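You operate a simulated robot arm through the tools that you are given. There is no shell and no other tool. Be economical: measure what you need, move in short steps, check, and stop when the job is done.

Carry out the task below with a simulated robot arm. There is one attempt and no reset: what you move stays moved.

TASK
Zero the thickness screen with the grey strip on the black base.
Fine: turn the zero knob till the screen shows the figure on the strip; lift the thickness lever, swing the arm aside, put the strip back. Where these are worked on the way, their far stop is far enough and under half their travel is too little: thickness lever.

Only the result counts: the job must be done as asked and must still hold three seconds after the hand-in. Knocking over, shifting, dropping, spilling or breaking anything else fails it.

THE ROBOT
A 5-joint arm with a fingered hand on a trunk, on a base that drives. Base frame: it is fixed to the floor where the robot stands at the start and does not move with it; the origin is under the middle of the robot, x ahead of it, y to its left, z up. Readings come in cm, rad, newtons and seconds.
With the tool pointing down near the work surface it reaches from about 26 to 56 cm from the robot's upright axis, wherever it stands. Its first joint turns from -2.007 to 2.007 rad. Places, roughly: black base [50, 40, 90]; green strip [50, 125, 100]; shade knob [80, 60, 90]; thickness lever [60, 30, 90]; white arm [60, 40, 90]; width dial [70, 20, 90]; zero knob [70, 50, 90]. The tool tilts only in the upright plane through the base axis and itself; it spins freely about its own axis. Payload 2.9 kg.
The tool frame sits at the grasp point between the pads (the TCP): z along the fingers, y along the line on which they close. The tips reach 2.2 cm beyond it. The gripper opens to 12.4 cm. The gripper's body begins 6 cm behind the TCP. The gripper is a hand of 3 fingers: y runs from the thumb to the fingers, the wrist lies at [0, 0, -21.8] in the tool frame, and closing takes about 1.5 s.
Orientation is that of the tool frame in the base frame, as [roll, pitch, yaw] about the fixed x, y, z axes, in that order (R = Rz(yaw) Ry(pitch) Rx(roll)). With the fingers straight down and closing along the base's y, the tool's x points along the base's -x, its y along +y and its z along -z.

THE INTERFACE
- The arm moves only by the tool drive_tool. Its argument "targets" is a list of rows, each a list of 7 numbers: the shift along the tool's x, y, z in cm, then the turn, a rotation vector about the tool's x, y, z in rad, then the gripper command, from -1 (shut) to 1 (fully open), values between in proportion. In form: [[dx, dy, dz, wx, wy, wz, fingers], ...]. A call has 1 to 10 rows; each row is the pose to reach, as a shift and turn from the pose commanded when the call began, along the tool's axes at that moment. Each row takes 0.2 s and may step no farther than 5 cm and 0.15 rad from the row before; otherwise, or with a gripper value out of range, the whole call is refused. A pose out of reach is approached as far as the arm can. The call stops where the force on the tool passes 40 N (or 10 N more than at its start, if that is more) or the arm is blocked; 0.2 s more then pass. Each finger travels about 15.3 cm/s and halts on what it meets, pressing with about 26 N; the grip force reading is that of the motor and also rises with nothing between the fingers. The clock runs only during rows and for 0.2 s after the last one: add rows that repeat a pose to give the fingers time. The reply holds the time, the measured pose of the TCP, the force on the tool along the base axes, the opening and the grip force, in the units named above and with some noise, with the torque about the TCP (base axes, N m) and any sound that the robot's microphone picked up.
- Cameras (640 x 400 px; columns grow to the right, rows downward): "scene" is now at [0.5, 17.94, 166.77]; the picture's right is [0.45, -0.89, 0.00], its down [-0.71, -0.36, -0.61] and it looks along [0.54, 0.28, -0.79] (base axes); focal length 263 px, centre (320, 200). "wrist" rides on the gripper at [6.4, -3.7, -7.5] in the tool frame; the picture's right is [0.50, 0.87, 0.00], its down [-0.62, 0.36, -0.70] and it looks along [-0.61, 0.35, 0.71] (tool axes); focal length 230 px, centre (320, 200). There is no depth. A picture from a camera that has moved, and an enlarged one, comes with that camera's place and axes in the base frame and with its lens.
- camera(camera): a new picture of that camera. The clock stands still meanwhile.
- move_column(by): slides the trunk up (or, below 0, down) by that many cm; the arm and the scene camera ride with it, the base frame stays. It gives what a move gives, with no picture.
- steer(legs): drives the robot by 1 to 6 legs, each [ahead, left, turn to the left] in cm, cm and rad, along the robot's own axes; the way and the turn of a leg run together, so that a leg with both is an arc; at most 150 cm and 3.142 rad a leg. The arm and the cameras ride along, it lands a little off, and it stops where it bumps. It gives what a move gives.
- hand_shape(shape): the hand has 3 fingers and takes this shape, open, in about a second: jaw (thumb against the fingers, like two jaws); tri (thumb and two fingers); tip (a fingertip pinch); poke (one finger out to press); point (the index stretched); flat (the hand flat); cup (the hand cupped); fist (a fist). The gripper value then closes the fingers along that shape, each until it touches; the sizes above hold for jaw. It gives what a move gives, with no picture.
- head_to(pan, tilt): turns the head with the scene camera to pan (to the left, within 2.705 rad either way) and tilt (down, from -0.506 to 1.204), counted from straight ahead of the robot. It gives what a move gives.
- inspect(camera, box): a new picture of the part [left, top, right, bottom] of that camera's present view, enlarged. The clock stands still meanwhile.
- sign_off(): hands the job in; it is judged then, once.

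Go step by step. Nothing tells you exact positions but the pictures and the camera data: compare them with the known pose of the tool, close in by small moves and look again before you grip or let go. The budget is 120 turns and 78 pictures, counting those below and the enlarged ones. Unless the task says otherwise, let go and move clear before handing in, and close with one line.

The tools are called after "Call:" as a command line: name --pt "numbers of a row" for each row, then --argument value for the rest, lists and objects as JSON in quotes. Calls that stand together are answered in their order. drive_tool: Moves the arm, as the interface text tells. Its arguments: {"type":"object","properties":{"targets":{"type":"array","items":{"type":"array","items":{"type":"number"}}}},"required":["targets"]} The other tools are called the same way: move_column (by) slides the trunk up or down; hand_shape (shape) gives the hand a shape; steer (legs) drives the base; head_to (pan, tilt) turns the head that bears the scene camera; camera (camera) takes a picture; inspect (camera, box) takes an enlarged picture of a part of a camera's view; sign_off () hands the job in.

At the start:

```text
clock: 0.0
ee_pos: [33.05, 29.04, 125.14]
tcp_rot: [-3.141, 0.0, 3.141]
wrist_force: [-0.4, -0.5, -0.1]
ft_torque: [-0.01, -0.01, -0.04]
gripper_width: 12.38
gripper_force: 0.1
shape: jaw
trunk travel left (down, up): [-77.5, 21.5]
robot x, y, heading: [0.16, 0.19, 0.002]
head pan, tilt: [0.469, 0.916]
```

scene: 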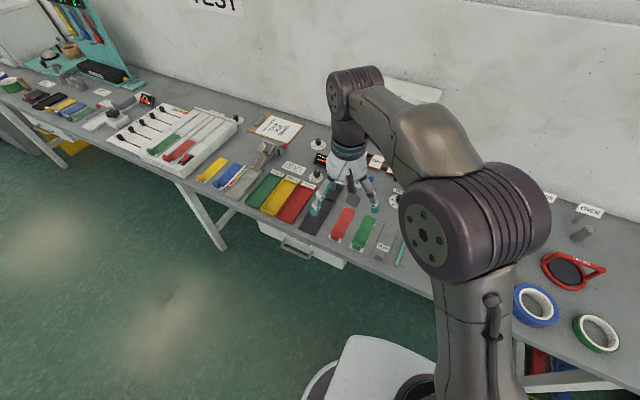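
wrist: 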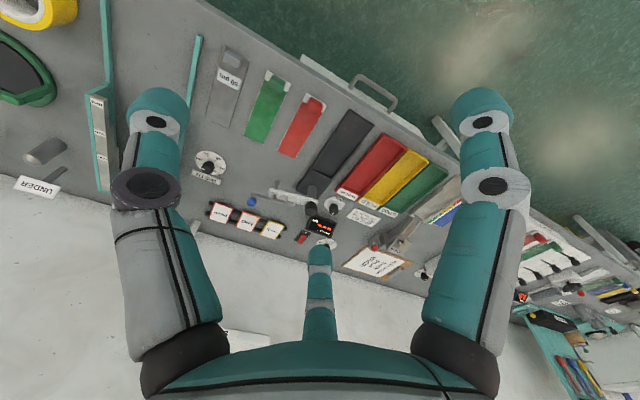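

I see a bench with a black base, strips, knobs and a display. I'll enlarge the views to identify things.

Call:
inspect --camera "wrist" --box '[180, 30, 440, 290]'

Call:
inspect --camera "scene" --box '[200, 100, 440, 270]'

```text
1.54 times, centred on (310, 160) of wrist
camera zoom: at [26.73, 25.3, 132.7], right [-0.5, 0.87, 0.0], down [0.62, 0.36, 0.7], along [0.61, 0.35, -0.71], focal length 354 px, centre (335, 262)
```

zoom: 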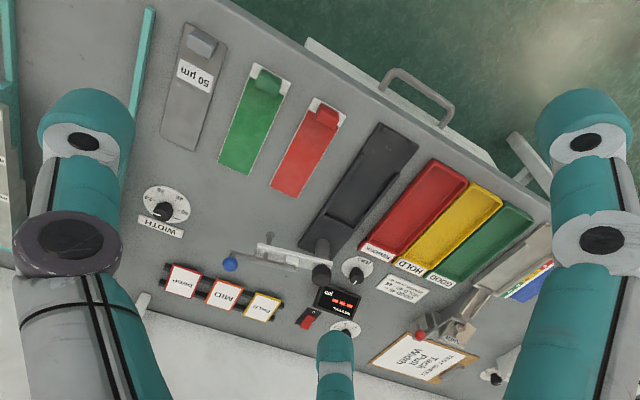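

```text
2.35 times, centred on (320, 185) of scene
camera zoom: at [0.5, 17.94, 166.77], right [0.45, -0.89, 0.0], down [-0.71, -0.36, -0.61], along [0.54, 0.28, -0.79], focal length 619 px, centre (320, 235)
```

zoom: 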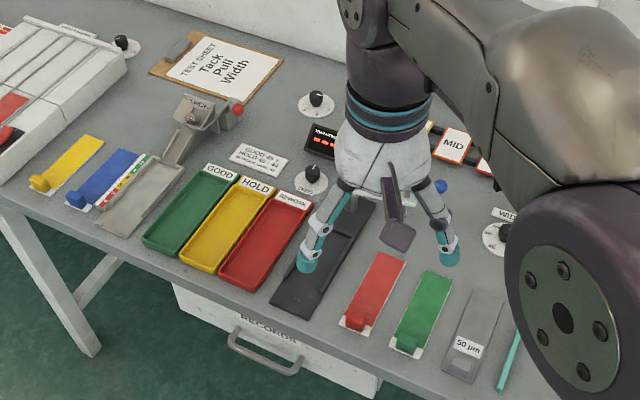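

Call:
inspect --camera "wrist" --box '[260, 170, 380, 250]'

Call:
inspect --camera "wrist" --box '[200, 30, 400, 160]'

```text
5.00 times, centred on (320, 210) of wrist
camera zoom: at [26.73, 25.3, 132.7], right [-0.5, 0.87, 0.0], down [0.62, 0.36, 0.7], along [0.61, 0.35, -0.71], focal length 1150 px, centre (320, 150)
```

zoom: 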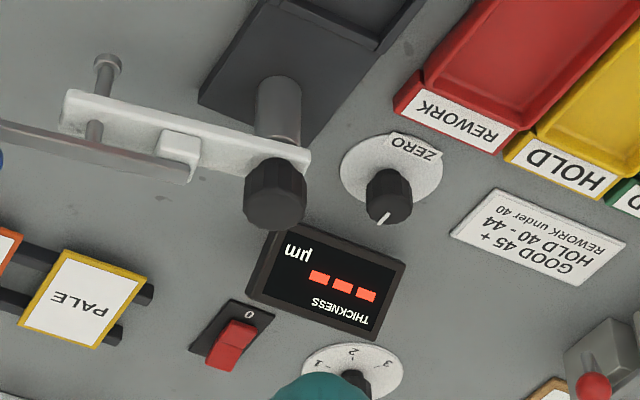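

```text
3.08 times, centred on (300, 95) of wrist
camera zoom: at [26.73, 25.3, 132.7], right [-0.5, 0.87, 0.0], down [0.62, 0.36, 0.7], along [0.61, 0.35, -0.71], focal length 708 px, centre (382, 523)
```

zoom: 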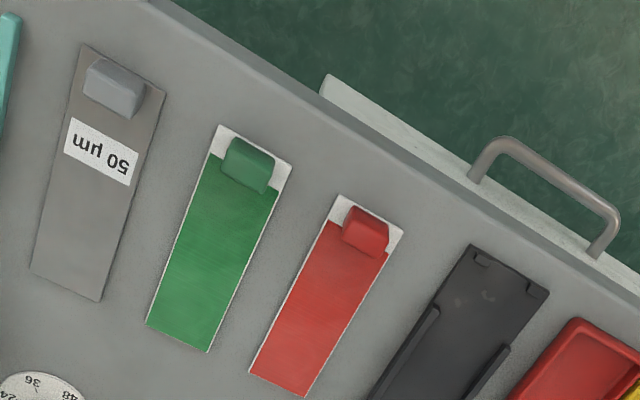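

Call:
head_to --pan 0.3 --tilt 1.2

Call:
camera --camera "scene"

```text
clock: 0.8
ee_pos: [33.13, 28.94, 125.11]
tcp_rot: [-3.14, -0.001, -3.14]
wrist_force: [1.3, 0.5, 0.4]
ft_torque: [-0.04, 0.0, 0.04]
gripper_width: 12.39
gripper_force: 0.1
shape: jaw
trunk travel left (down, up): [-77.5, 21.5]
robot x, y, heading: [0.25, -0.0, 0.002]
head pan, tilt: [0.3, 1.201]
```

```text
71 pictures are left
camera scene: at [-0.81, 16.22, 164.9], right [0.3, -0.96, 0.0], down [-0.89, -0.28, -0.36], along [0.35, 0.11, -0.93], focal length 263 px, centre (320, 200)
```

scene: 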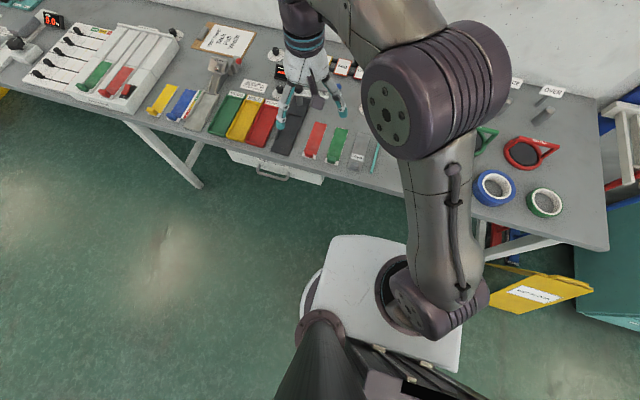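

The near table edge is free, so I'll drive left along the table and then a little ahead, so the gauge and strip are both in reach.

Call:
steer --legs '[[0, 34, 0]]'

Call:
steer --legs '[[8, 0, 0]]'

Call:
camera --camera "scene"

Call:
camera --camera "wrist"

```text
clock: 3.1
ee_pos: [33.31, 63.82, 125.28]
tcp_rot: [-3.14, -0.002, 3.135]
wrist_force: [0.3, -0.4, 0.6]
ft_torque: [-0.01, -0.03, -0.03]
gripper_width: 12.4
gripper_force: 0.1
shape: jaw
trunk travel left (down, up): [-77.5, 21.5]
robot x, y, heading: [0.22, 34.94, -0.0]
head pan, tilt: [0.3, 1.201]
```

```text
clock: 4.1
ee_pos: [41.01, 63.74, 125.29]
tcp_rot: [-3.141, 0.0, 3.136]
wrist_force: [-0.3, -0.1, -0.4]
ft_torque: [-0.02, 0.02, -0.02]
gripper_width: 12.39
gripper_force: 0.0
shape: jaw
trunk travel left (down, up): [-77.5, 21.5]
robot x, y, heading: [8.02, 35.15, -0.003]
head pan, tilt: [0.3, 1.201]
```

```text
70 pictures are left
camera scene: at [7.08, 51.15, 164.9], right [0.29, -0.96, 0.0], down [-0.89, -0.27, -0.36], along [0.35, 0.11, -0.93], focal length 263 px, centre (320, 200)
```

scene: 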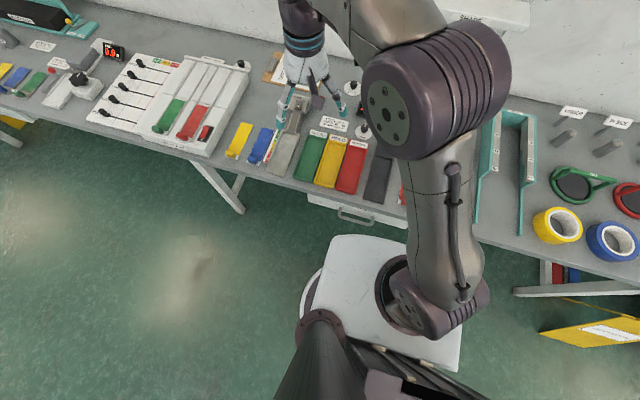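

```text
69 pictures are left
camera wrist: at [34.65, 60.1, 132.69], right [-0.5, 0.87, 0.0], down [0.62, 0.35, 0.7], along [0.61, 0.35, -0.71], focal length 230 px, centre (320, 200)
```

wrist: 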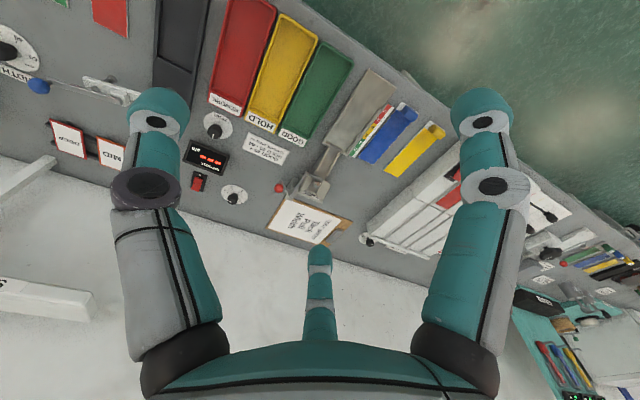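

Call:
steer --legs '[[4.5, 0, 0]]'

Call:
drive_tool --pt "0 -5 0 0 0 0 1" --pt "0 -10 0 0 0 0 1" --pt "0 -15 0 0 0 0 1" --pt "0 -20 0 0 0 0 1" --pt "0 -25 0 0 0 0 1" --pt "0 -30 0 0 0 0 1" --pt "0 -35 0 0 0 0 1" --pt "0 -40 0 0 0 0 1" --pt "0 -44 2 0 0 0 1" --pt "0 -44 4 0 0 0 1"

Call:
camera --camera "wrist"

Call:
camera --camera "scene"

```text
clock: 5.0
ee_pos: [45.27, 63.65, 125.25]
tcp_rot: [-3.141, 0.002, 3.137]
wrist_force: [-1.4, -0.6, -0.1]
ft_torque: [0.01, 0.02, 0.02]
gripper_width: 12.37
gripper_force: 0.1
shape: jaw
trunk travel left (down, up): [-77.5, 21.5]
robot x, y, heading: [12.3, 34.7, -0.002]
head pan, tilt: [0.3, 1.201]
```

```text
clock: 7.2
ee_pos: [45.07, 19.83, 121.39]
tcp_rot: [-3.141, 0.0, 3.139]
wrist_force: [0.9, 0.0, 0.4]
ft_torque: [0.03, -0.02, 0.02]
gripper_width: 12.35
gripper_force: 0.1
shape: jaw
trunk travel left (down, up): [-77.5, 21.5]
robot x, y, heading: [12.01, 35.07, 0.002]
head pan, tilt: [0.3, 1.201]
```

```text
68 pictures are left
camera wrist: at [38.76, 16.27, 128.99], right [-0.5, 0.87, 0.0], down [0.62, 0.35, 0.7], along [0.61, 0.35, -0.71], focal length 230 px, centre (320, 200)
```

wrist: 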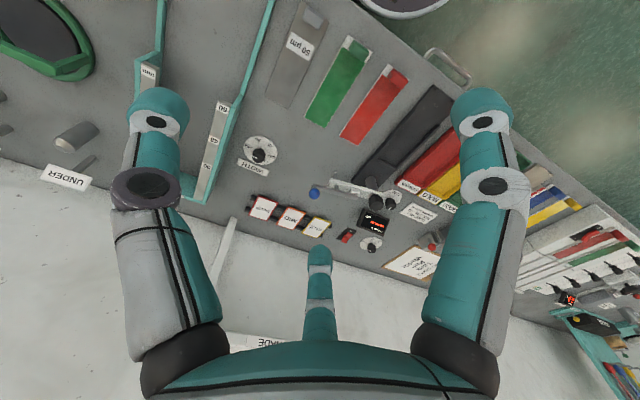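

```text
67 pictures are left
camera scene: at [11.44, 51.18, 164.9], right [0.29, -0.96, 0.0], down [-0.89, -0.27, -0.36], along [0.35, 0.11, -0.93], focal length 263 px, centre (320, 200)
```

scene: 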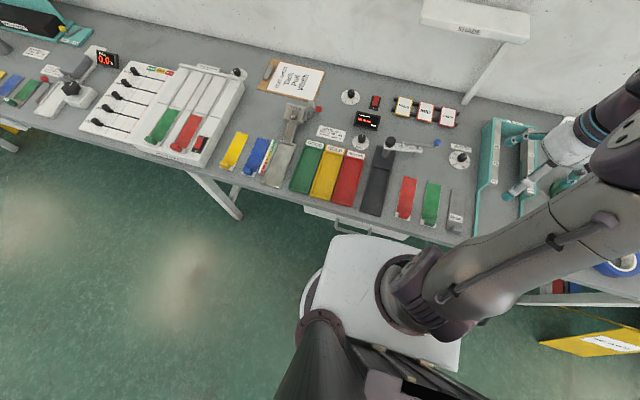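

Call:
inspect --camera "scene" --box '[330, 80, 490, 240]'

Call:
inspect --camera "wrist" --box '[240, 0, 480, 200]'

Call:
inspect --camera "scene" --box '[340, 100, 450, 170]'

```text
2.50 times, centred on (410, 160) of scene
camera zoom: at [11.44, 51.18, 164.9], right [0.29, -0.96, 0.0], down [-0.89, -0.27, -0.36], along [0.35, 0.11, -0.93], focal length 658 px, centre (95, 300)
```

zoom: 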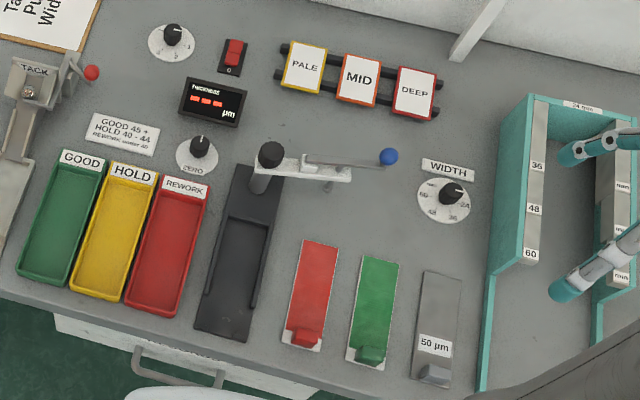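

```text
2.00 times, centred on (360, 100) of wrist
camera zoom: at [38.76, 16.27, 128.99], right [-0.5, 0.87, 0.0], down [0.62, 0.35, 0.7], along [0.61, 0.35, -0.71], focal length 460 px, centre (240, 400)
```

zoom: 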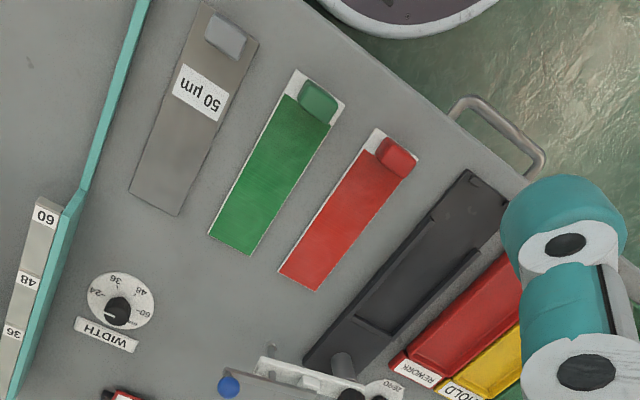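

```text
5.71 times, centred on (395, 135) of scene
camera zoom: at [11.44, 51.18, 164.9], right [0.29, -0.96, 0.0], down [-0.89, -0.27, -0.36], along [0.35, 0.11, -0.93], focal length 1503 px, centre (-109, 571)
```

zoom: 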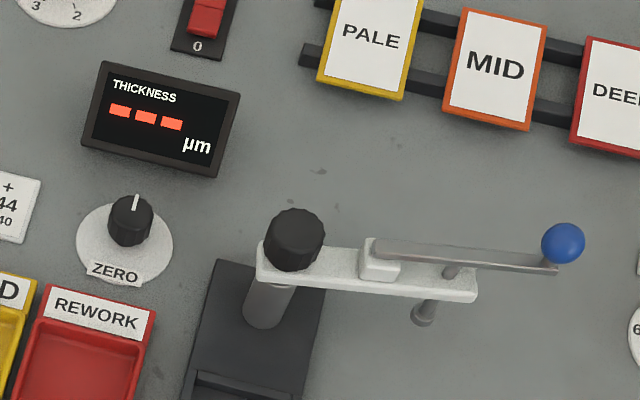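

Call:
inspect --camera "scene" --box '[350, 140, 410, 220]'

Call:
inspect --camera "scene" --box '[420, 180, 480, 240]'

```text
5.00 times, centred on (380, 180) of scene
camera zoom: at [11.44, 51.18, 164.9], right [0.29, -0.96, 0.0], down [-0.89, -0.27, -0.36], along [0.35, 0.11, -0.93], focal length 1315 px, centre (20, 300)
```

zoom: 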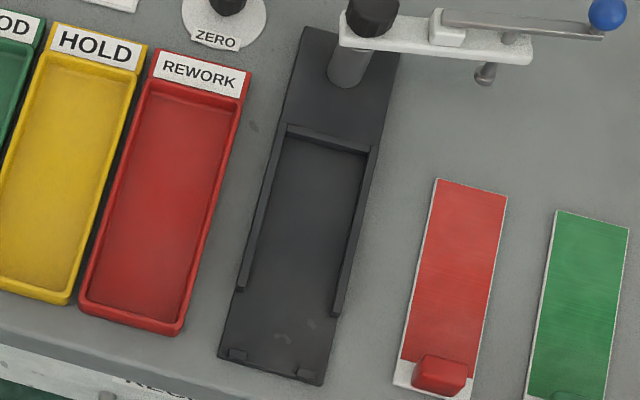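

```text
6.67 times, centred on (450, 210) of scene
camera zoom: at [11.44, 51.18, 164.9], right [0.29, -0.96, 0.0], down [-0.89, -0.27, -0.36], along [0.35, 0.11, -0.93], focal length 1754 px, centre (-547, 133)
```

zoom: 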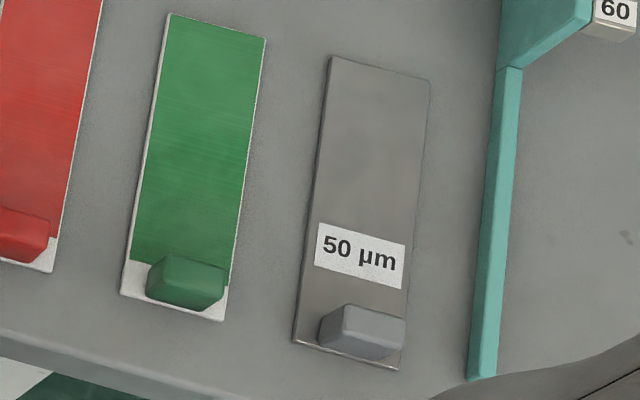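

Triangulation puts the table top near z=85, the grey strip at x 42.6–57.7, y≈17.5 with its tab near (44, 17.4), and the base channel centred on y≈43.9. I'll descend over the tab with a narrowed opening.

Call:
drive_tool --pt "1.1 -2.3 4 0 0 0 0" --pt "1.1 -2.3 9 0 0 0 0" --pt "1.1 -2.3 14 0 0 0 -0.03" --pt "1.1 -2.3 19 0 0 0 -0.03" --pt "1.1 -2.3 24 0 0 0 -0.03" --pt "1.1 -2.3 28 0 0 0 -0.03" --pt "1.1 -2.3 28 0 0 0 -0.03"

Call:
camera --camera "wrist"

Call:
inspect --camera "scene" --box '[400, 140, 520, 240]'

```text
clock: 8.8
ee_pos: [44.02, 17.34, 93.16]
tcp_rot: [3.141, 0.001, 3.14]
wrist_force: [-0.4, 0.4, 0.2]
ft_torque: [-0.03, 0.05, 0.0]
gripper_width: 6.07
gripper_force: 0.0
shape: jaw
trunk travel left (down, up): [-77.5, 21.5]
robot x, y, heading: [12.39, 34.99, -0.001]
head pan, tilt: [0.3, 1.201]
```

```text
61 pictures are left
camera wrist: at [37.63, 13.65, 100.63], right [-0.5, 0.87, 0.0], down [0.62, 0.35, 0.7], along [0.61, 0.35, -0.71], focal length 230 px, centre (320, 200)
```

wrist: 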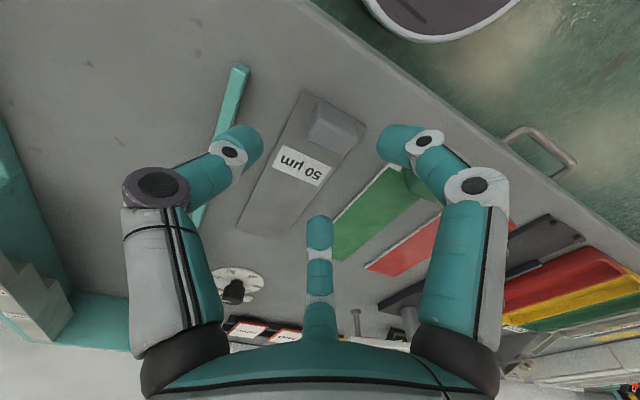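

```text
4.00 times, centred on (460, 190) of scene
camera zoom: at [11.38, 51.14, 164.9], right [0.29, -0.96, 0.0], down [-0.89, -0.27, -0.36], along [0.35, 0.11, -0.93], focal length 1052 px, centre (-240, 240)
```

zoom: 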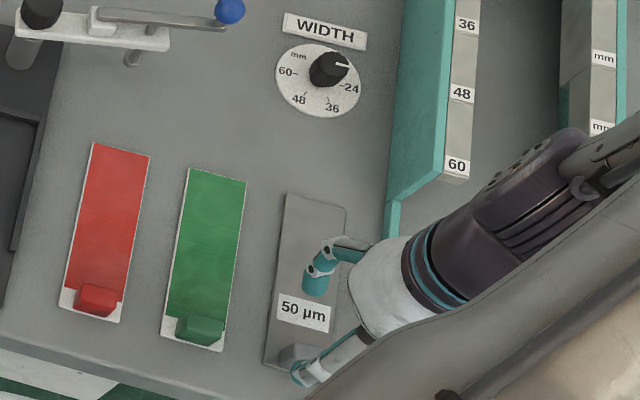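

In "jaw" shape the two fingers straddle the tab lengthwise, so they would miss it. I'll rise and try the fingertip pinch.

Call:
drive_tool --pt "0 0 -5 0 0 0 0" --pt "0 0 -10 0 0 0 0.5" --pt "0 0 -12 0 0 0 1"

Call:
hand_shape --shape "tip"

Call:
camera --camera "wrist"

Call:
drive_tool --pt "0 0 0 0 0 0 0" --pt "0 0 0 0 0 0 -0.5" --pt "0 0 0 0 0 0 -0.5" --pt "0 0 0 0 0 0 -0.5" --pt "0 0 0 0 0 0 -0.5"

Call:
camera --camera "wrist"

```text
clock: 9.6
ee_pos: [44.18, 17.28, 105.14]
tcp_rot: [-3.141, -0.001, 3.137]
wrist_force: [-0.3, 0.2, -0.2]
ft_torque: [-0.01, -0.01, 0.03]
gripper_width: 12.38
gripper_force: 0.1
shape: jaw
trunk travel left (down, up): [-77.5, 21.5]
robot x, y, heading: [11.7, 34.76, -0.002]
head pan, tilt: [0.3, 1.201]
```

```text
clock: 10.5
ee_pos: [44.06, 17.31, 105.19]
tcp_rot: [3.141, 0.0, 3.138]
wrist_force: [0.0, -0.7, -0.4]
ft_torque: [-0.02, 0.01, -0.02]
gripper_width: 12.39
gripper_force: 0.1
shape: tip
trunk travel left (down, up): [-77.5, 21.5]
robot x, y, heading: [12.16, 34.91, -0.006]
head pan, tilt: [0.3, 1.201]
```

```text
59 pictures are left
camera wrist: at [37.68, 13.63, 112.74], right [-0.5, 0.87, 0.0], down [0.62, 0.35, 0.7], along [0.61, 0.35, -0.71], focal length 230 px, centre (320, 200)
```

wrist: 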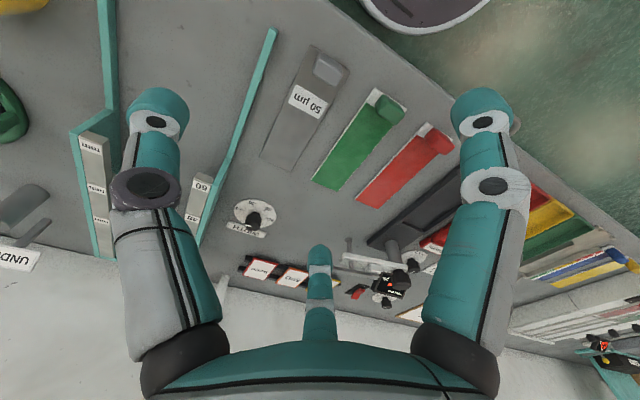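

```text
clock: 11.7
ee_pos: [44.05, 17.36, 105.26]
tcp_rot: [-3.141, 0.0, 3.139]
wrist_force: [1.0, -0.9, 0.6]
ft_torque: [0.0, 0.05, -0.01]
gripper_width: 3.13
gripper_force: 0.0
shape: tip
trunk travel left (down, up): [-77.5, 21.5]
robot x, y, heading: [11.96, 34.86, 0.0]
head pan, tilt: [0.3, 1.201]
```

```text
58 pictures are left
camera wrist: at [37.68, 13.63, 112.76], right [-0.5, 0.87, 0.0], down [0.62, 0.35, 0.7], along [0.61, 0.35, -0.71], focal length 230 px, centre (320, 200)
```

wrist: 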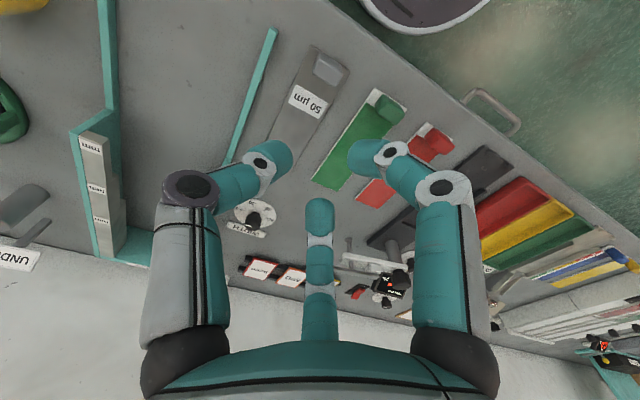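

Call:
drive_tool --pt "0 0 0 0 0 0 -1" --pt "0 0 0 0 0 0 -1" --pt "0 0 0 0 0 0 -1"

Call:
camera --camera "wrist"

Call:
hand_shape --shape "poke"

Call:
camera --camera "wrist"

Call:
hand_shape --shape "tri"

Call:
drive_tool --pt "0 0 0 0 0 0 -0.5" --pt "0 0 0 0 0 0 -0.7" --pt "0 0 0 0 0 0 -0.7" --pt "0 0 0 0 0 0 -0.7" --pt "0 0 0 0 0 0 -0.7"

Call:
camera --camera "wrist"

```text
clock: 12.5
ee_pos: [44.24, 17.3, 105.21]
tcp_rot: [3.14, 0.0, 3.139]
wrist_force: [-0.4, 0.0, -0.7]
ft_torque: [0.01, -0.03, -0.01]
gripper_width: 0.0
gripper_force: 26.4
shape: tip
trunk travel left (down, up): [-77.5, 21.5]
robot x, y, heading: [12.05, 35.08, -0.008]
head pan, tilt: [0.3, 1.201]
```

```text
57 pictures are left
camera wrist: at [37.68, 13.63, 112.76], right [-0.5, 0.87, 0.0], down [0.62, 0.35, 0.7], along [0.61, 0.35, -0.71], focal length 230 px, centre (320, 200)
```

wrist: 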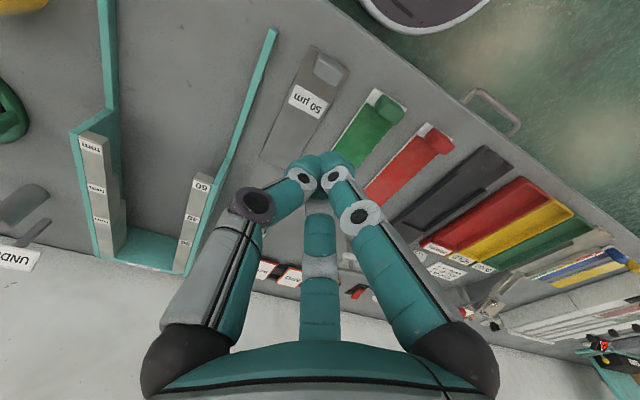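

```text
clock: 13.4
ee_pos: [44.02, 17.39, 105.12]
tcp_rot: [-3.14, 0.001, 3.14]
wrist_force: [0.5, -0.3, -0.5]
ft_torque: [0.02, -0.03, -0.01]
gripper_width: 0.01
gripper_force: 0.2
shape: poke
trunk travel left (down, up): [-77.5, 21.5]
robot x, y, heading: [12.31, 34.89, -0.005]
head pan, tilt: [0.3, 1.201]
```

```text
56 pictures are left
camera wrist: at [37.68, 13.63, 112.76], right [-0.5, 0.87, 0.0], down [0.62, 0.35, 0.7], along [0.61, 0.35, -0.71], focal length 230 px, centre (320, 200)
```

wrist: 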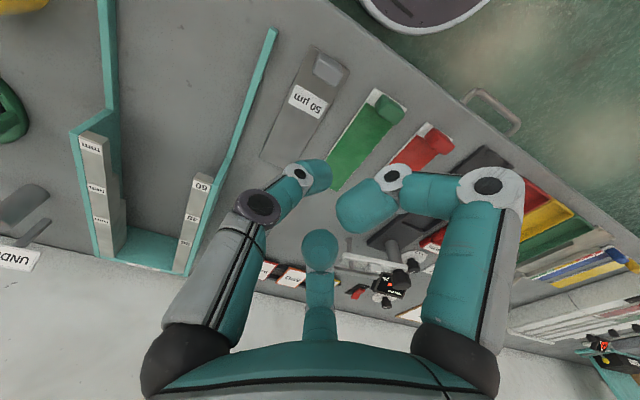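

```text
clock: 14.3
ee_pos: [44.04, 17.3, 105.15]
tcp_rot: [3.141, -0.002, 3.139]
wrist_force: [0.5, 0.4, -0.4]
ft_torque: [0.03, -0.03, 0.01]
gripper_width: 12.41
gripper_force: 0.0
shape: tri
trunk travel left (down, up): [-77.5, 21.5]
robot x, y, heading: [12.09, 35.14, -0.003]
head pan, tilt: [0.3, 1.201]
```

```text
clock: 15.5
ee_pos: [44.0, 17.4, 105.21]
tcp_rot: [-3.14, 0.0, 3.139]
wrist_force: [0.4, 0.0, -0.1]
ft_torque: [0.01, -0.01, -0.01]
gripper_width: 1.91
gripper_force: 0.0
shape: tri
trunk travel left (down, up): [-77.5, 21.5]
robot x, y, heading: [11.89, 34.63, -0.004]
head pan, tilt: [0.3, 1.201]
```

```text
55 pictures are left
camera wrist: at [37.68, 13.63, 112.76], right [-0.5, 0.87, 0.0], down [0.62, 0.35, 0.7], along [0.61, 0.35, -0.71], focal length 230 px, centre (320, 200)
```

wrist: 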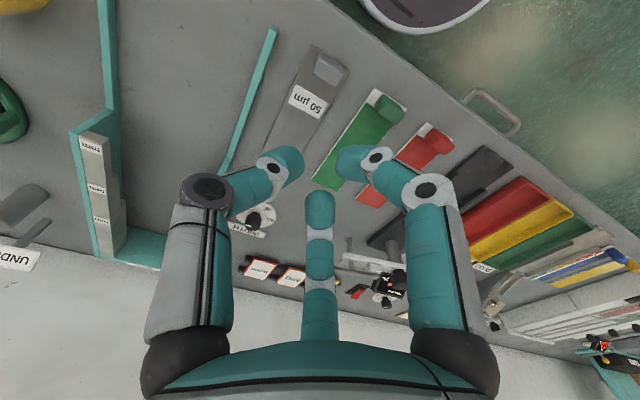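

The fingers close radially at 120°, so "tri" in this orientation will cage the tab: thumb on the −y face, two fingers on the ±x faces. I'll descend with a 6 cm opening.

Call:
drive_tool --pt "0 0 0 0 0 0 0" --pt "0 0 4 0 0 0 0" --pt "0 0 8 0 0 0 0" --pt "0 0 12 0 0 0 0" --pt "0 0 15 0 0 0 0" --pt "0 0 16.5 0 0 0 0" --pt "0 0 16.5 0 0 0 0"

Call:
inspect --camera "wrist" --box '[200, 60, 440, 260]'

Call:
inspect --camera "scene" --box '[410, 170, 490, 240]'

```text
clock: 17.1
ee_pos: [44.21, 17.45, 88.64]
tcp_rot: [-3.141, -0.001, 3.138]
wrist_force: [0.1, 0.2, 0.7]
ft_torque: [0.0, -0.02, -0.01]
gripper_width: 6.15
gripper_force: 0.1
shape: tri
trunk travel left (down, up): [-77.5, 21.5]
robot x, y, heading: [12.33, 34.88, -0.008]
head pan, tilt: [0.3, 1.201]
```

```text
2.00 times, centred on (320, 160) of wrist
camera zoom: at [37.83, 13.81, 96.25], right [-0.5, 0.87, 0.0], down [0.62, 0.35, 0.7], along [0.61, 0.35, -0.71], focal length 460 px, centre (320, 280)
```

zoom: 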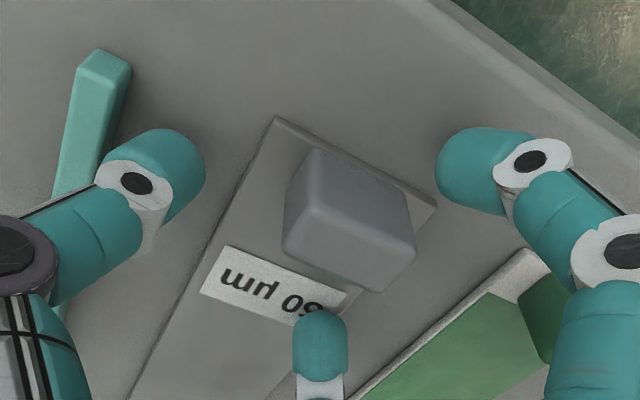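

```text
5.71 times, centred on (450, 205) of scene
camera zoom: at [11.44, 51.1, 164.9], right [0.29, -0.96, 0.0], down [-0.89, -0.27, -0.36], along [0.35, 0.11, -0.93], focal length 1503 px, centre (-423, 171)
```

zoom: 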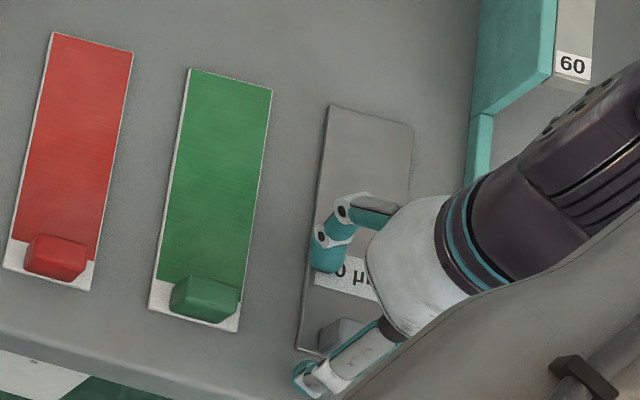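

Call:
drive_tool --pt "0.2 0.45 0 0 0 0 0" --pt "0.2 0.45 0.7 0 0 0 0" --pt "0.2 0.45 0.7 0 0 0 -0.4" --pt "0.2 0.45 0.7 0 0 0 -0.7" --pt "0.2 0.45 0.7 0 0 0 -1" --pt "0.2 0.45 0.7 0 0 0 -1" --pt "0.2 0.45 0.7 0 0 0 -1" --pt "0.2 0.45 0.7 0 0 0 -1"

Call:
inspect --camera "wrist" --box '[200, 60, 440, 260]'

```text
clock: 18.9
ee_pos: [43.78, 17.99, 88.09]
tcp_rot: [3.14, 0.001, 3.138]
wrist_force: [-5.1, -6.0, 20.7]
ft_torque: [-0.41, 0.11, -0.18]
gripper_width: 2.67
gripper_force: 26.3
shape: tri
trunk travel left (down, up): [-77.5, 21.5]
robot x, y, heading: [11.72, 34.78, -0.005]
head pan, tilt: [0.3, 1.201]
```

```text
2.00 times, centred on (320, 160) of wrist
camera zoom: at [37.38, 14.33, 95.66], right [-0.5, 0.87, 0.0], down [0.62, 0.35, 0.7], along [0.61, 0.35, -0.71], focal length 460 px, centre (320, 280)
```

zoom: 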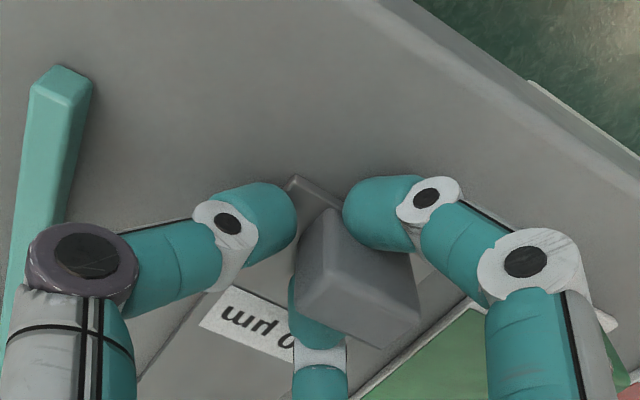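

Call:
drive_tool --pt "0 0 -0.5 0 0 0 -1" --pt "0 0 -1.5 0 0 0 -1" --pt "0 0 -3 0 0 0 -1" --pt "0 0 -3 0 0 0 -1"

Call:
inspect --camera "wrist" --box '[200, 60, 440, 260]'

Call:
inspect --camera "scene" --box '[410, 170, 490, 240]'

```text
clock: 19.9
ee_pos: [43.9, 18.04, 91.0]
tcp_rot: [-3.141, 0.001, 3.137]
wrist_force: [-0.1, -0.2, -1.7]
ft_torque: [-0.03, 0.11, 0.0]
gripper_width: 2.14
gripper_force: 25.6
shape: tri
trunk travel left (down, up): [-77.5, 21.5]
robot x, y, heading: [12.19, 35.13, -0.008]
head pan, tilt: [0.3, 1.201]
```

```text
2.00 times, centred on (320, 160) of wrist
camera zoom: at [37.58, 14.34, 98.63], right [-0.5, 0.87, 0.0], down [0.62, 0.35, 0.7], along [0.61, 0.35, -0.71], focal length 460 px, centre (320, 280)
```

zoom: 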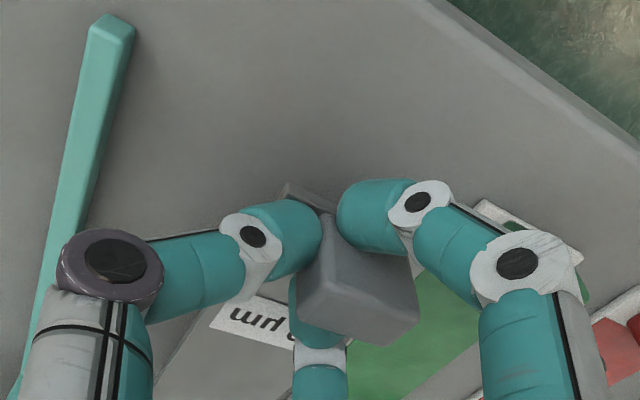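

```text
5.71 times, centred on (450, 205) of scene
camera zoom: at [11.49, 51.08, 164.9], right [0.29, -0.96, 0.0], down [-0.89, -0.27, -0.36], along [0.35, 0.11, -0.93], focal length 1503 px, centre (-423, 171)
```

zoom: 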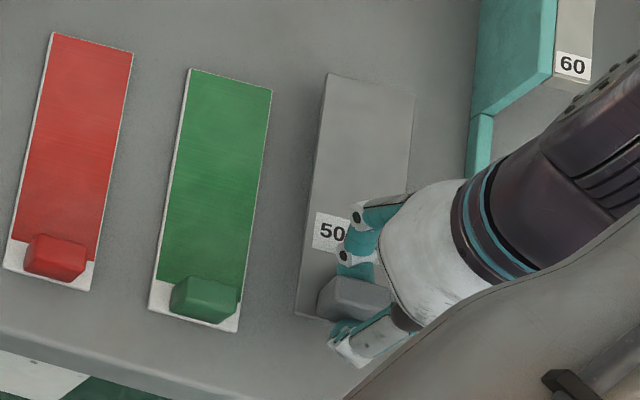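

Strip is held and level, offset about +1 cm in y from the tool centre. I'll carry it over the base and look again before lowering.

Call:
drive_tool --pt "0 0 -3 0 0 0 -1" --pt "0.3 4 -4 0 0 0 -1" --pt "0.8 8 -4 0 0 0 -1" --pt "0.8 12 -4 0 0 0 -1" --pt "0.8 16 -4 0 0 0 -1" --pt "0.8 20 -4 0 0 0 -1" --pt "0.8 23 -4 0 0 0 -1" --pt "0.8 24.8 -4 0 0 0 -1" --pt "0.8 24.8 -1 0 0 0 -1" --pt "0.8 24.8 -1 0 0 0 -1"

Call:
inspect --camera "scene" --box '[340, 130, 430, 220]'

Call:
inspect --camera "wrist" --box '[180, 60, 460, 280]'

```text
clock: 22.1
ee_pos: [43.35, 42.53, 91.91]
tcp_rot: [-3.141, 0.0, 3.138]
wrist_force: [-0.9, -0.5, -1.9]
ft_torque: [0.0, 0.1, -0.03]
gripper_width: 2.12
gripper_force: 25.7
shape: tri
trunk travel left (down, up): [-77.5, 21.5]
robot x, y, heading: [12.01, 34.98, -0.005]
head pan, tilt: [0.3, 1.201]
```

```text
4.44 times, centred on (385, 175) of scene
camera zoom: at [11.38, 51.12, 164.9], right [0.29, -0.96, 0.0], down [-0.89, -0.27, -0.36], along [0.35, 0.11, -0.93], focal length 1169 px, centre (31, 311)
```

zoom: 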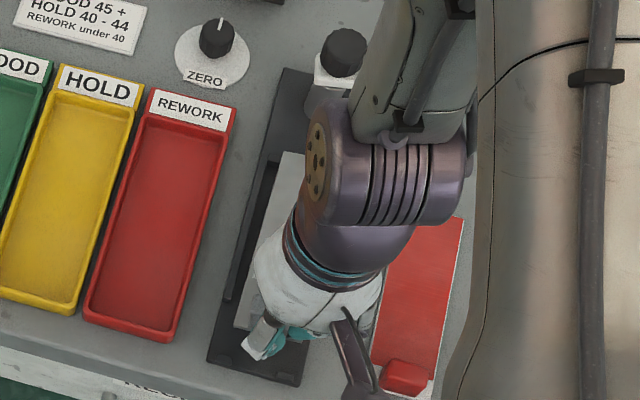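

```text
1.82 times, centred on (320, 170) of wrist
camera zoom: at [36.89, 38.91, 99.46], right [-0.5, 0.87, 0.0], down [0.62, 0.35, 0.7], along [0.61, 0.35, -0.71], focal length 418 px, centre (320, 254)
```

zoom: 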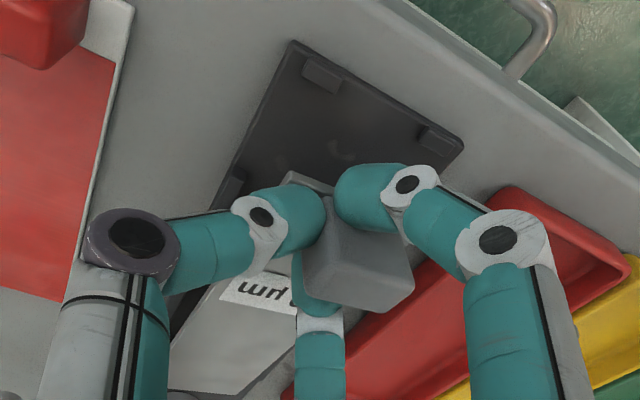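

Call:
drive_tool --pt "0 0.4 0 0 0 0 -1" --pt "0 0.4 1.3 0 0 0 -1" --pt "0 0.4 1.3 0 0 0 -1"

Call:
inspect --camera "scene" --box '[370, 145, 415, 175]'

Call:
inspect --camera "wrist" --box '[240, 60, 400, 170]'

```text
clock: 22.9
ee_pos: [43.33, 43.14, 90.47]
tcp_rot: [3.141, 0.001, 3.137]
wrist_force: [1.0, -0.2, -1.0]
ft_torque: [0.0, -0.11, -0.02]
gripper_width: 2.11
gripper_force: 25.9
shape: tri
trunk travel left (down, up): [-77.5, 21.5]
robot x, y, heading: [12.16, 34.99, 0.001]
head pan, tilt: [0.3, 1.201]
```

```text
13.33 times, centred on (392, 160) of scene
camera zoom: at [11.45, 51.12, 164.9], right [0.29, -0.96, 0.0], down [-0.89, -0.27, -0.36], along [0.35, 0.11, -0.93], focal length 3508 px, centre (-647, 733)
```

zoom: 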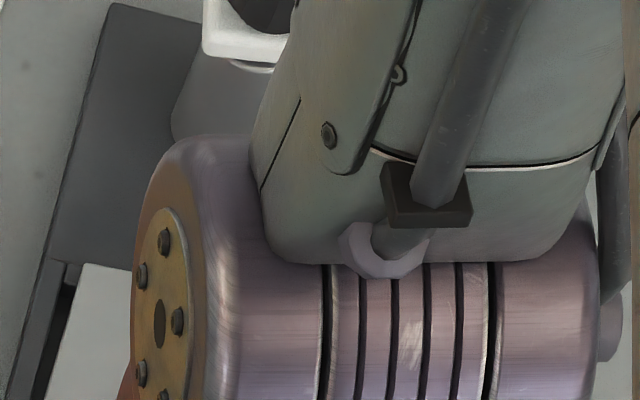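

```text
3.64 times, centred on (320, 115) of wrist
camera zoom: at [36.94, 39.38, 98.02], right [-0.5, 0.87, 0.0], down [0.62, 0.35, 0.7], along [0.61, 0.35, -0.71], focal length 837 px, centre (320, 509)
```

zoom: 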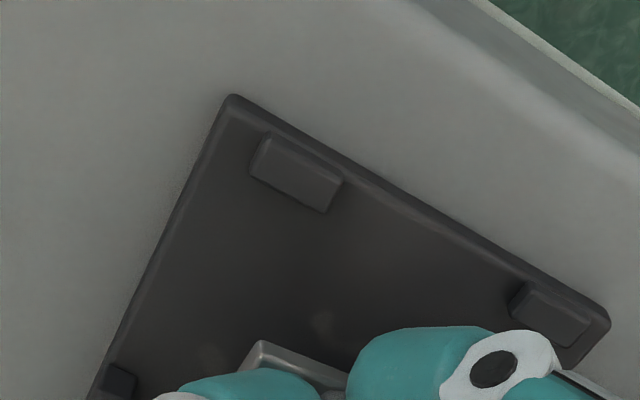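

The far end of the strip is just over the channel's end wall, so I'll lift a touch, shift 0.9 cm toward me, and lower it until it touches.

Call:
drive_tool --pt "0 0 -0.5 0 0 0 -1" --pt "0.9 0 -0.5 0 0 0 -1" --pt "0.9 0 0.3 0 0 0 -1" --pt "0.9 0 0.8 0 0 0 -1" --pt "0.9 0 1.1 0 0 0 -1" --pt "0.9 0 1.1 0 0 0 -1"

Call:
inspect --camera "scene" --box '[340, 140, 415, 220]'

Call:
inspect --camera "wrist" --box '[200, 60, 440, 260]'

```text
clock: 24.3
ee_pos: [42.34, 43.1, 89.47]
tcp_rot: [3.141, 0.001, 3.137]
wrist_force: [-0.1, -1.2, -1.0]
ft_torque: [0.01, -0.12, -0.05]
gripper_width: 2.09
gripper_force: 26.0
shape: tri
trunk travel left (down, up): [-77.5, 21.5]
robot x, y, heading: [12.41, 35.01, -0.005]
head pan, tilt: [0.3, 1.201]
```

```text
5.00 times, centred on (378, 180) of scene
camera zoom: at [11.44, 51.09, 164.91], right [0.29, -0.96, 0.0], down [-0.89, -0.27, -0.36], along [0.35, 0.11, -0.93], focal length 1315 px, centre (32, 300)
```

zoom: 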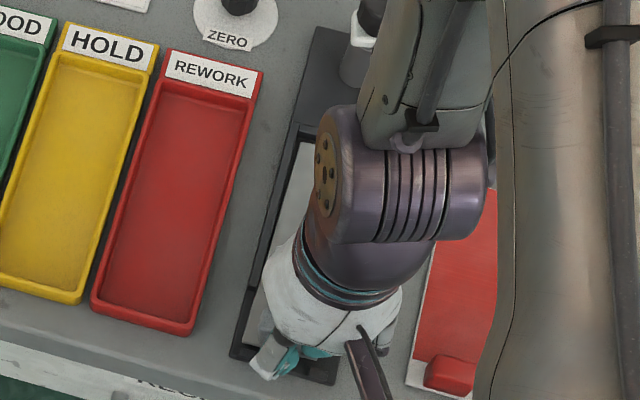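

```text
2.00 times, centred on (320, 160) of wrist
camera zoom: at [35.95, 39.42, 97.07], right [-0.5, 0.87, 0.0], down [0.62, 0.35, 0.7], along [0.61, 0.35, -0.71], focal length 460 px, centre (320, 280)
```

zoom: 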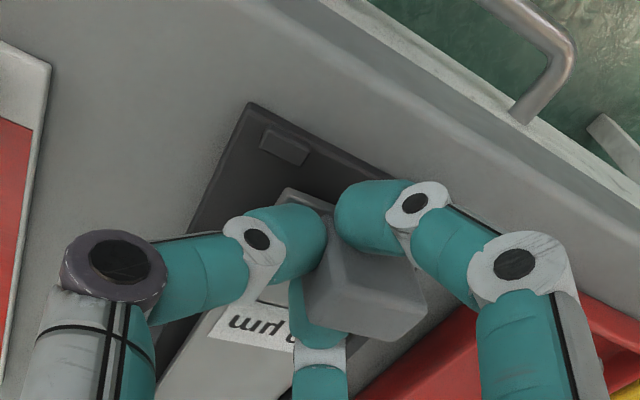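

Call:
drive_tool --pt "0 0 0.3 0 0 0 -1" --pt "0 0 0.5 0 0 0 -1" --pt "0 0 0.5 0 0 0 -1"

Call:
inspect --camera "wrist" --box '[200, 60, 440, 260]'

```text
clock: 25.1
ee_pos: [42.26, 42.86, 89.14]
tcp_rot: [3.141, 0.0, 3.138]
wrist_force: [1.2, -7.5, 3.4]
ft_torque: [0.02, -0.18, -0.11]
gripper_width: 2.1
gripper_force: 26.5
shape: tri
trunk travel left (down, up): [-77.5, 21.5]
robot x, y, heading: [12.23, 34.97, -0.003]
head pan, tilt: [0.3, 1.201]
```

```text
2.00 times, centred on (320, 160) of wrist
camera zoom: at [35.89, 39.39, 96.65], right [-0.5, 0.87, 0.0], down [0.62, 0.35, 0.7], along [0.61, 0.35, -0.71], focal length 460 px, centre (320, 280)
```

zoom: 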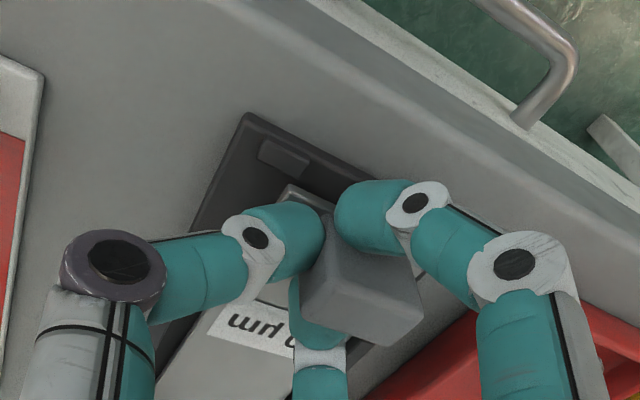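

Call:
drive_tool --pt "0 -0.2 -0.3 0 0 0 -1" --pt "0 -0.45 -0.3 0 0 0 -1" --pt "0 -0.45 0.1 0 0 0 -1" --pt "0 -0.45 0.3 0 0 0 -1" --pt "0 -0.45 0.3 0 0 0 -1"

Call:
inspect --camera "wrist" --box '[200, 60, 440, 260]'

Call:
inspect --camera "scene" --box '[340, 140, 415, 220]'

```text
clock: 26.3
ee_pos: [42.39, 42.72, 88.88]
tcp_rot: [-3.14, 0.003, 3.138]
wrist_force: [-0.3, -1.1, 8.5]
ft_torque: [0.19, -0.14, 0.0]
gripper_width: 2.12
gripper_force: 26.2
shape: tri
trunk travel left (down, up): [-77.5, 21.5]
robot x, y, heading: [12.34, 35.15, 0.0]
head pan, tilt: [0.3, 1.201]
```

```text
2.00 times, centred on (320, 160) of wrist
camera zoom: at [35.92, 39.0, 96.36], right [-0.5, 0.87, 0.0], down [0.62, 0.35, 0.7], along [0.61, 0.35, -0.71], focal length 460 px, centre (320, 280)
```

zoom: 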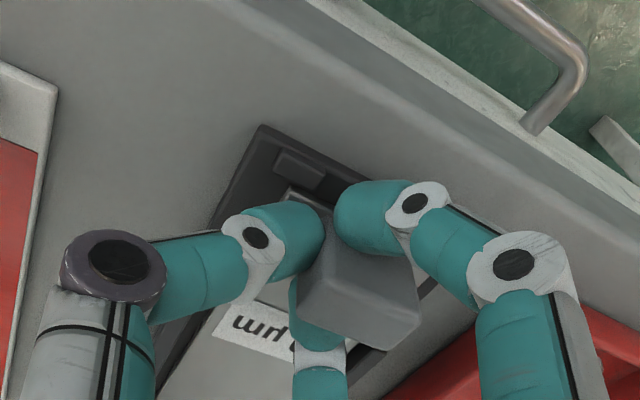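

```text
5.00 times, centred on (378, 180) of scene
camera zoom: at [11.34, 51.06, 164.92], right [0.29, -0.96, 0.0], down [-0.89, -0.27, -0.36], along [0.35, 0.11, -0.93], focal length 1315 px, centre (32, 300)
```

zoom: 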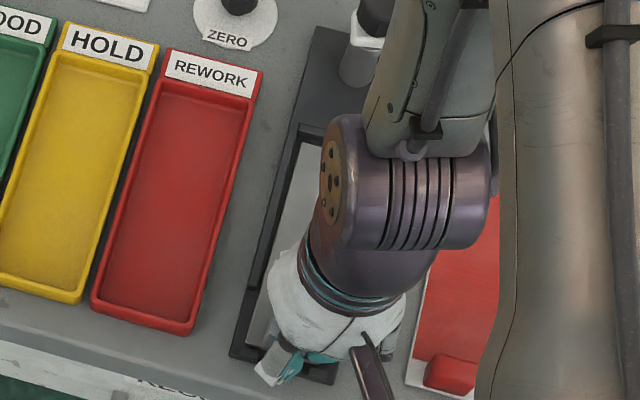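

Call:
drive_tool --pt "0 0 -0.2 0 0 0 -0.6" --pt "0 0 -0.3 0 0 0 -0.3" --pt "0 0 -0.3 0 0 0 0" --pt "0 0 -0.3 0 0 0 0.1" --pt "0 0 -3 0 0 0 0.1" --pt "0 0 -8 0 0 0 0.1" --pt "0 -5 -10 0 0 0 0.1" --pt "0 -10 -10 0 0 0 0.1" --pt "0 -15 -10 0 0 0 0.1" --pt "0 -20 -10 0 0 0 0.1"

Call:
inspect --camera "scene" --box '[340, 130, 430, 220]'

```text
refused: row 7 steps farther than a row can; nothing moved
```

```text
4.44 times, centred on (385, 175) of scene
camera zoom: at [11.34, 51.06, 164.92], right [0.29, -0.96, 0.0], down [-0.89, -0.27, -0.36], along [0.35, 0.11, -0.93], focal length 1169 px, centre (31, 311)
```

zoom: 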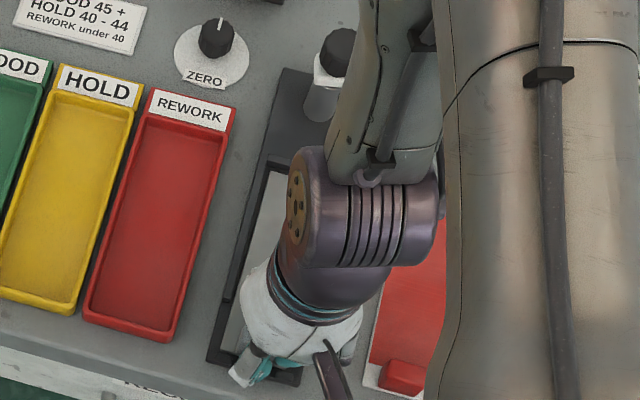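

One row stepped a bit too far, so I'll resend the release with shorter steps.

Call:
drive_tool --pt "0 0 -0.2 0 0 0 -0.6" --pt "0 0 -0.3 0 0 0 -0.3" --pt "0 0 -0.3 0 0 0 0" --pt "0 0 -0.3 0 0 0 0.1" --pt "0 0 -3 0 0 0 0.1" --pt "0 0 -7 0 0 0 0.1" --pt "0 0 -11 0 0 0 0.1" --pt "0 -5 -11 0 0 0 0.1" --pt "0 -10 -11 0 0 0 0.1" --pt "0 -15 -11 0 0 0 0.1"

Call:
inspect --camera "scene" --box '[340, 130, 430, 220]'

```text
clock: 28.5
ee_pos: [42.3, 27.56, 99.88]
tcp_rot: [3.14, 0.0, 3.137]
wrist_force: [-1.1, 0.4, -0.6]
ft_torque: [0.02, -0.01, 0.02]
gripper_width: 6.77
gripper_force: 0.0
shape: tri
trunk travel left (down, up): [-77.5, 21.5]
robot x, y, heading: [11.98, 35.02, -0.004]
head pan, tilt: [0.3, 1.201]
```

```text
4.44 times, centred on (385, 175) of scene
camera zoom: at [11.42, 50.89, 164.93], right [0.29, -0.96, 0.0], down [-0.89, -0.27, -0.36], along [0.35, 0.11, -0.93], focal length 1169 px, centre (31, 311)
```

zoom: 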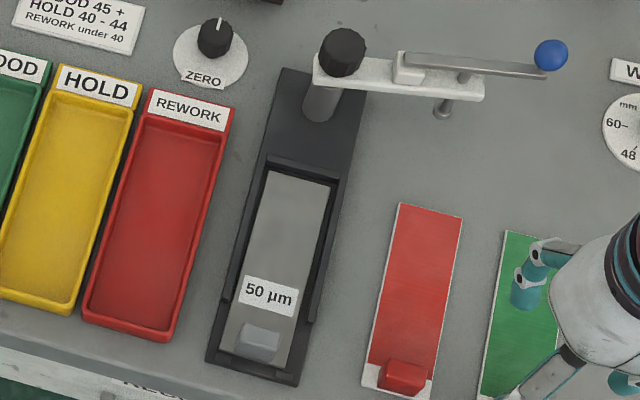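

The strip is seated. Next I'll move the base a few cm ahead for reach, close the fingers and look again at the arm before pushing it over the base.

Call:
steer --legs '[[4, 0, 0]]'

Call:
drive_tool --pt "0 0 -4 0 0 0 -0.3" --pt "0 0 -8 0 0 0 -0.6" --pt "0 0 -10 0 0 0 -1" --pt "0 0 -10 0 0 0 -1" --pt "0 0 -10 0 0 0 -1"

Call:
inspect --camera "scene" --box '[340, 100, 460, 220]'

Call:
camera --camera "wrist"

```text
clock: 29.4
ee_pos: [46.42, 27.86, 99.96]
tcp_rot: [-3.14, 0.0, 3.137]
wrist_force: [0.9, 0.2, -0.6]
ft_torque: [-0.04, 0.04, 0.02]
gripper_width: 6.8
gripper_force: 0.1
shape: tri
trunk travel left (down, up): [-77.5, 21.5]
robot x, y, heading: [16.37, 34.71, 0.001]
head pan, tilt: [0.3, 1.201]
```

```text
clock: 30.6
ee_pos: [46.35, 27.69, 109.85]
tcp_rot: [3.141, -0.001, 3.138]
wrist_force: [-0.3, -0.4, -0.4]
ft_torque: [-0.01, 0.02, -0.03]
gripper_width: 0.0
gripper_force: 25.9
shape: tri
trunk travel left (down, up): [-77.5, 21.5]
robot x, y, heading: [16.34, 34.63, -0.003]
head pan, tilt: [0.3, 1.201]
```

```text
3.33 times, centred on (400, 160) of scene
camera zoom: at [15.51, 51.09, 164.9], right [0.29, -0.96, 0.0], down [-0.89, -0.27, -0.36], along [0.35, 0.11, -0.93], focal length 877 px, centre (53, 333)
```

zoom: 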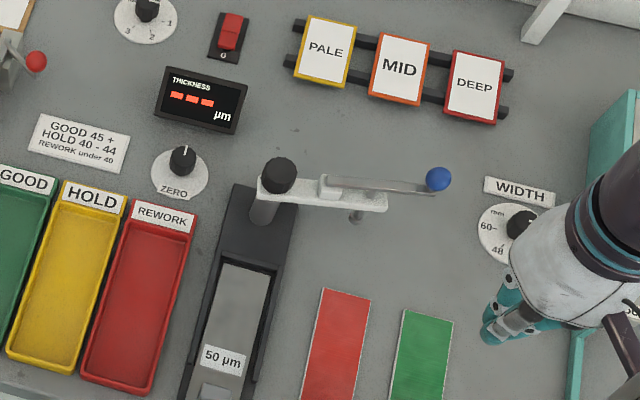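

```text
37 pictures are left
camera wrist: at [40.08, 24.09, 117.45], right [-0.5, 0.87, 0.0], down [0.62, 0.35, 0.7], along [0.61, 0.35, -0.71], focal length 230 px, centre (320, 200)
```

wrist: 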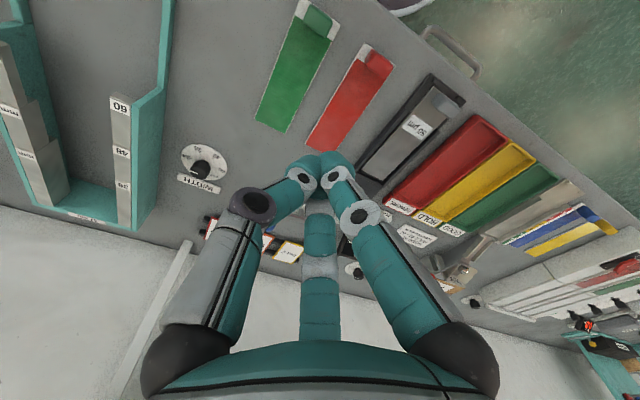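

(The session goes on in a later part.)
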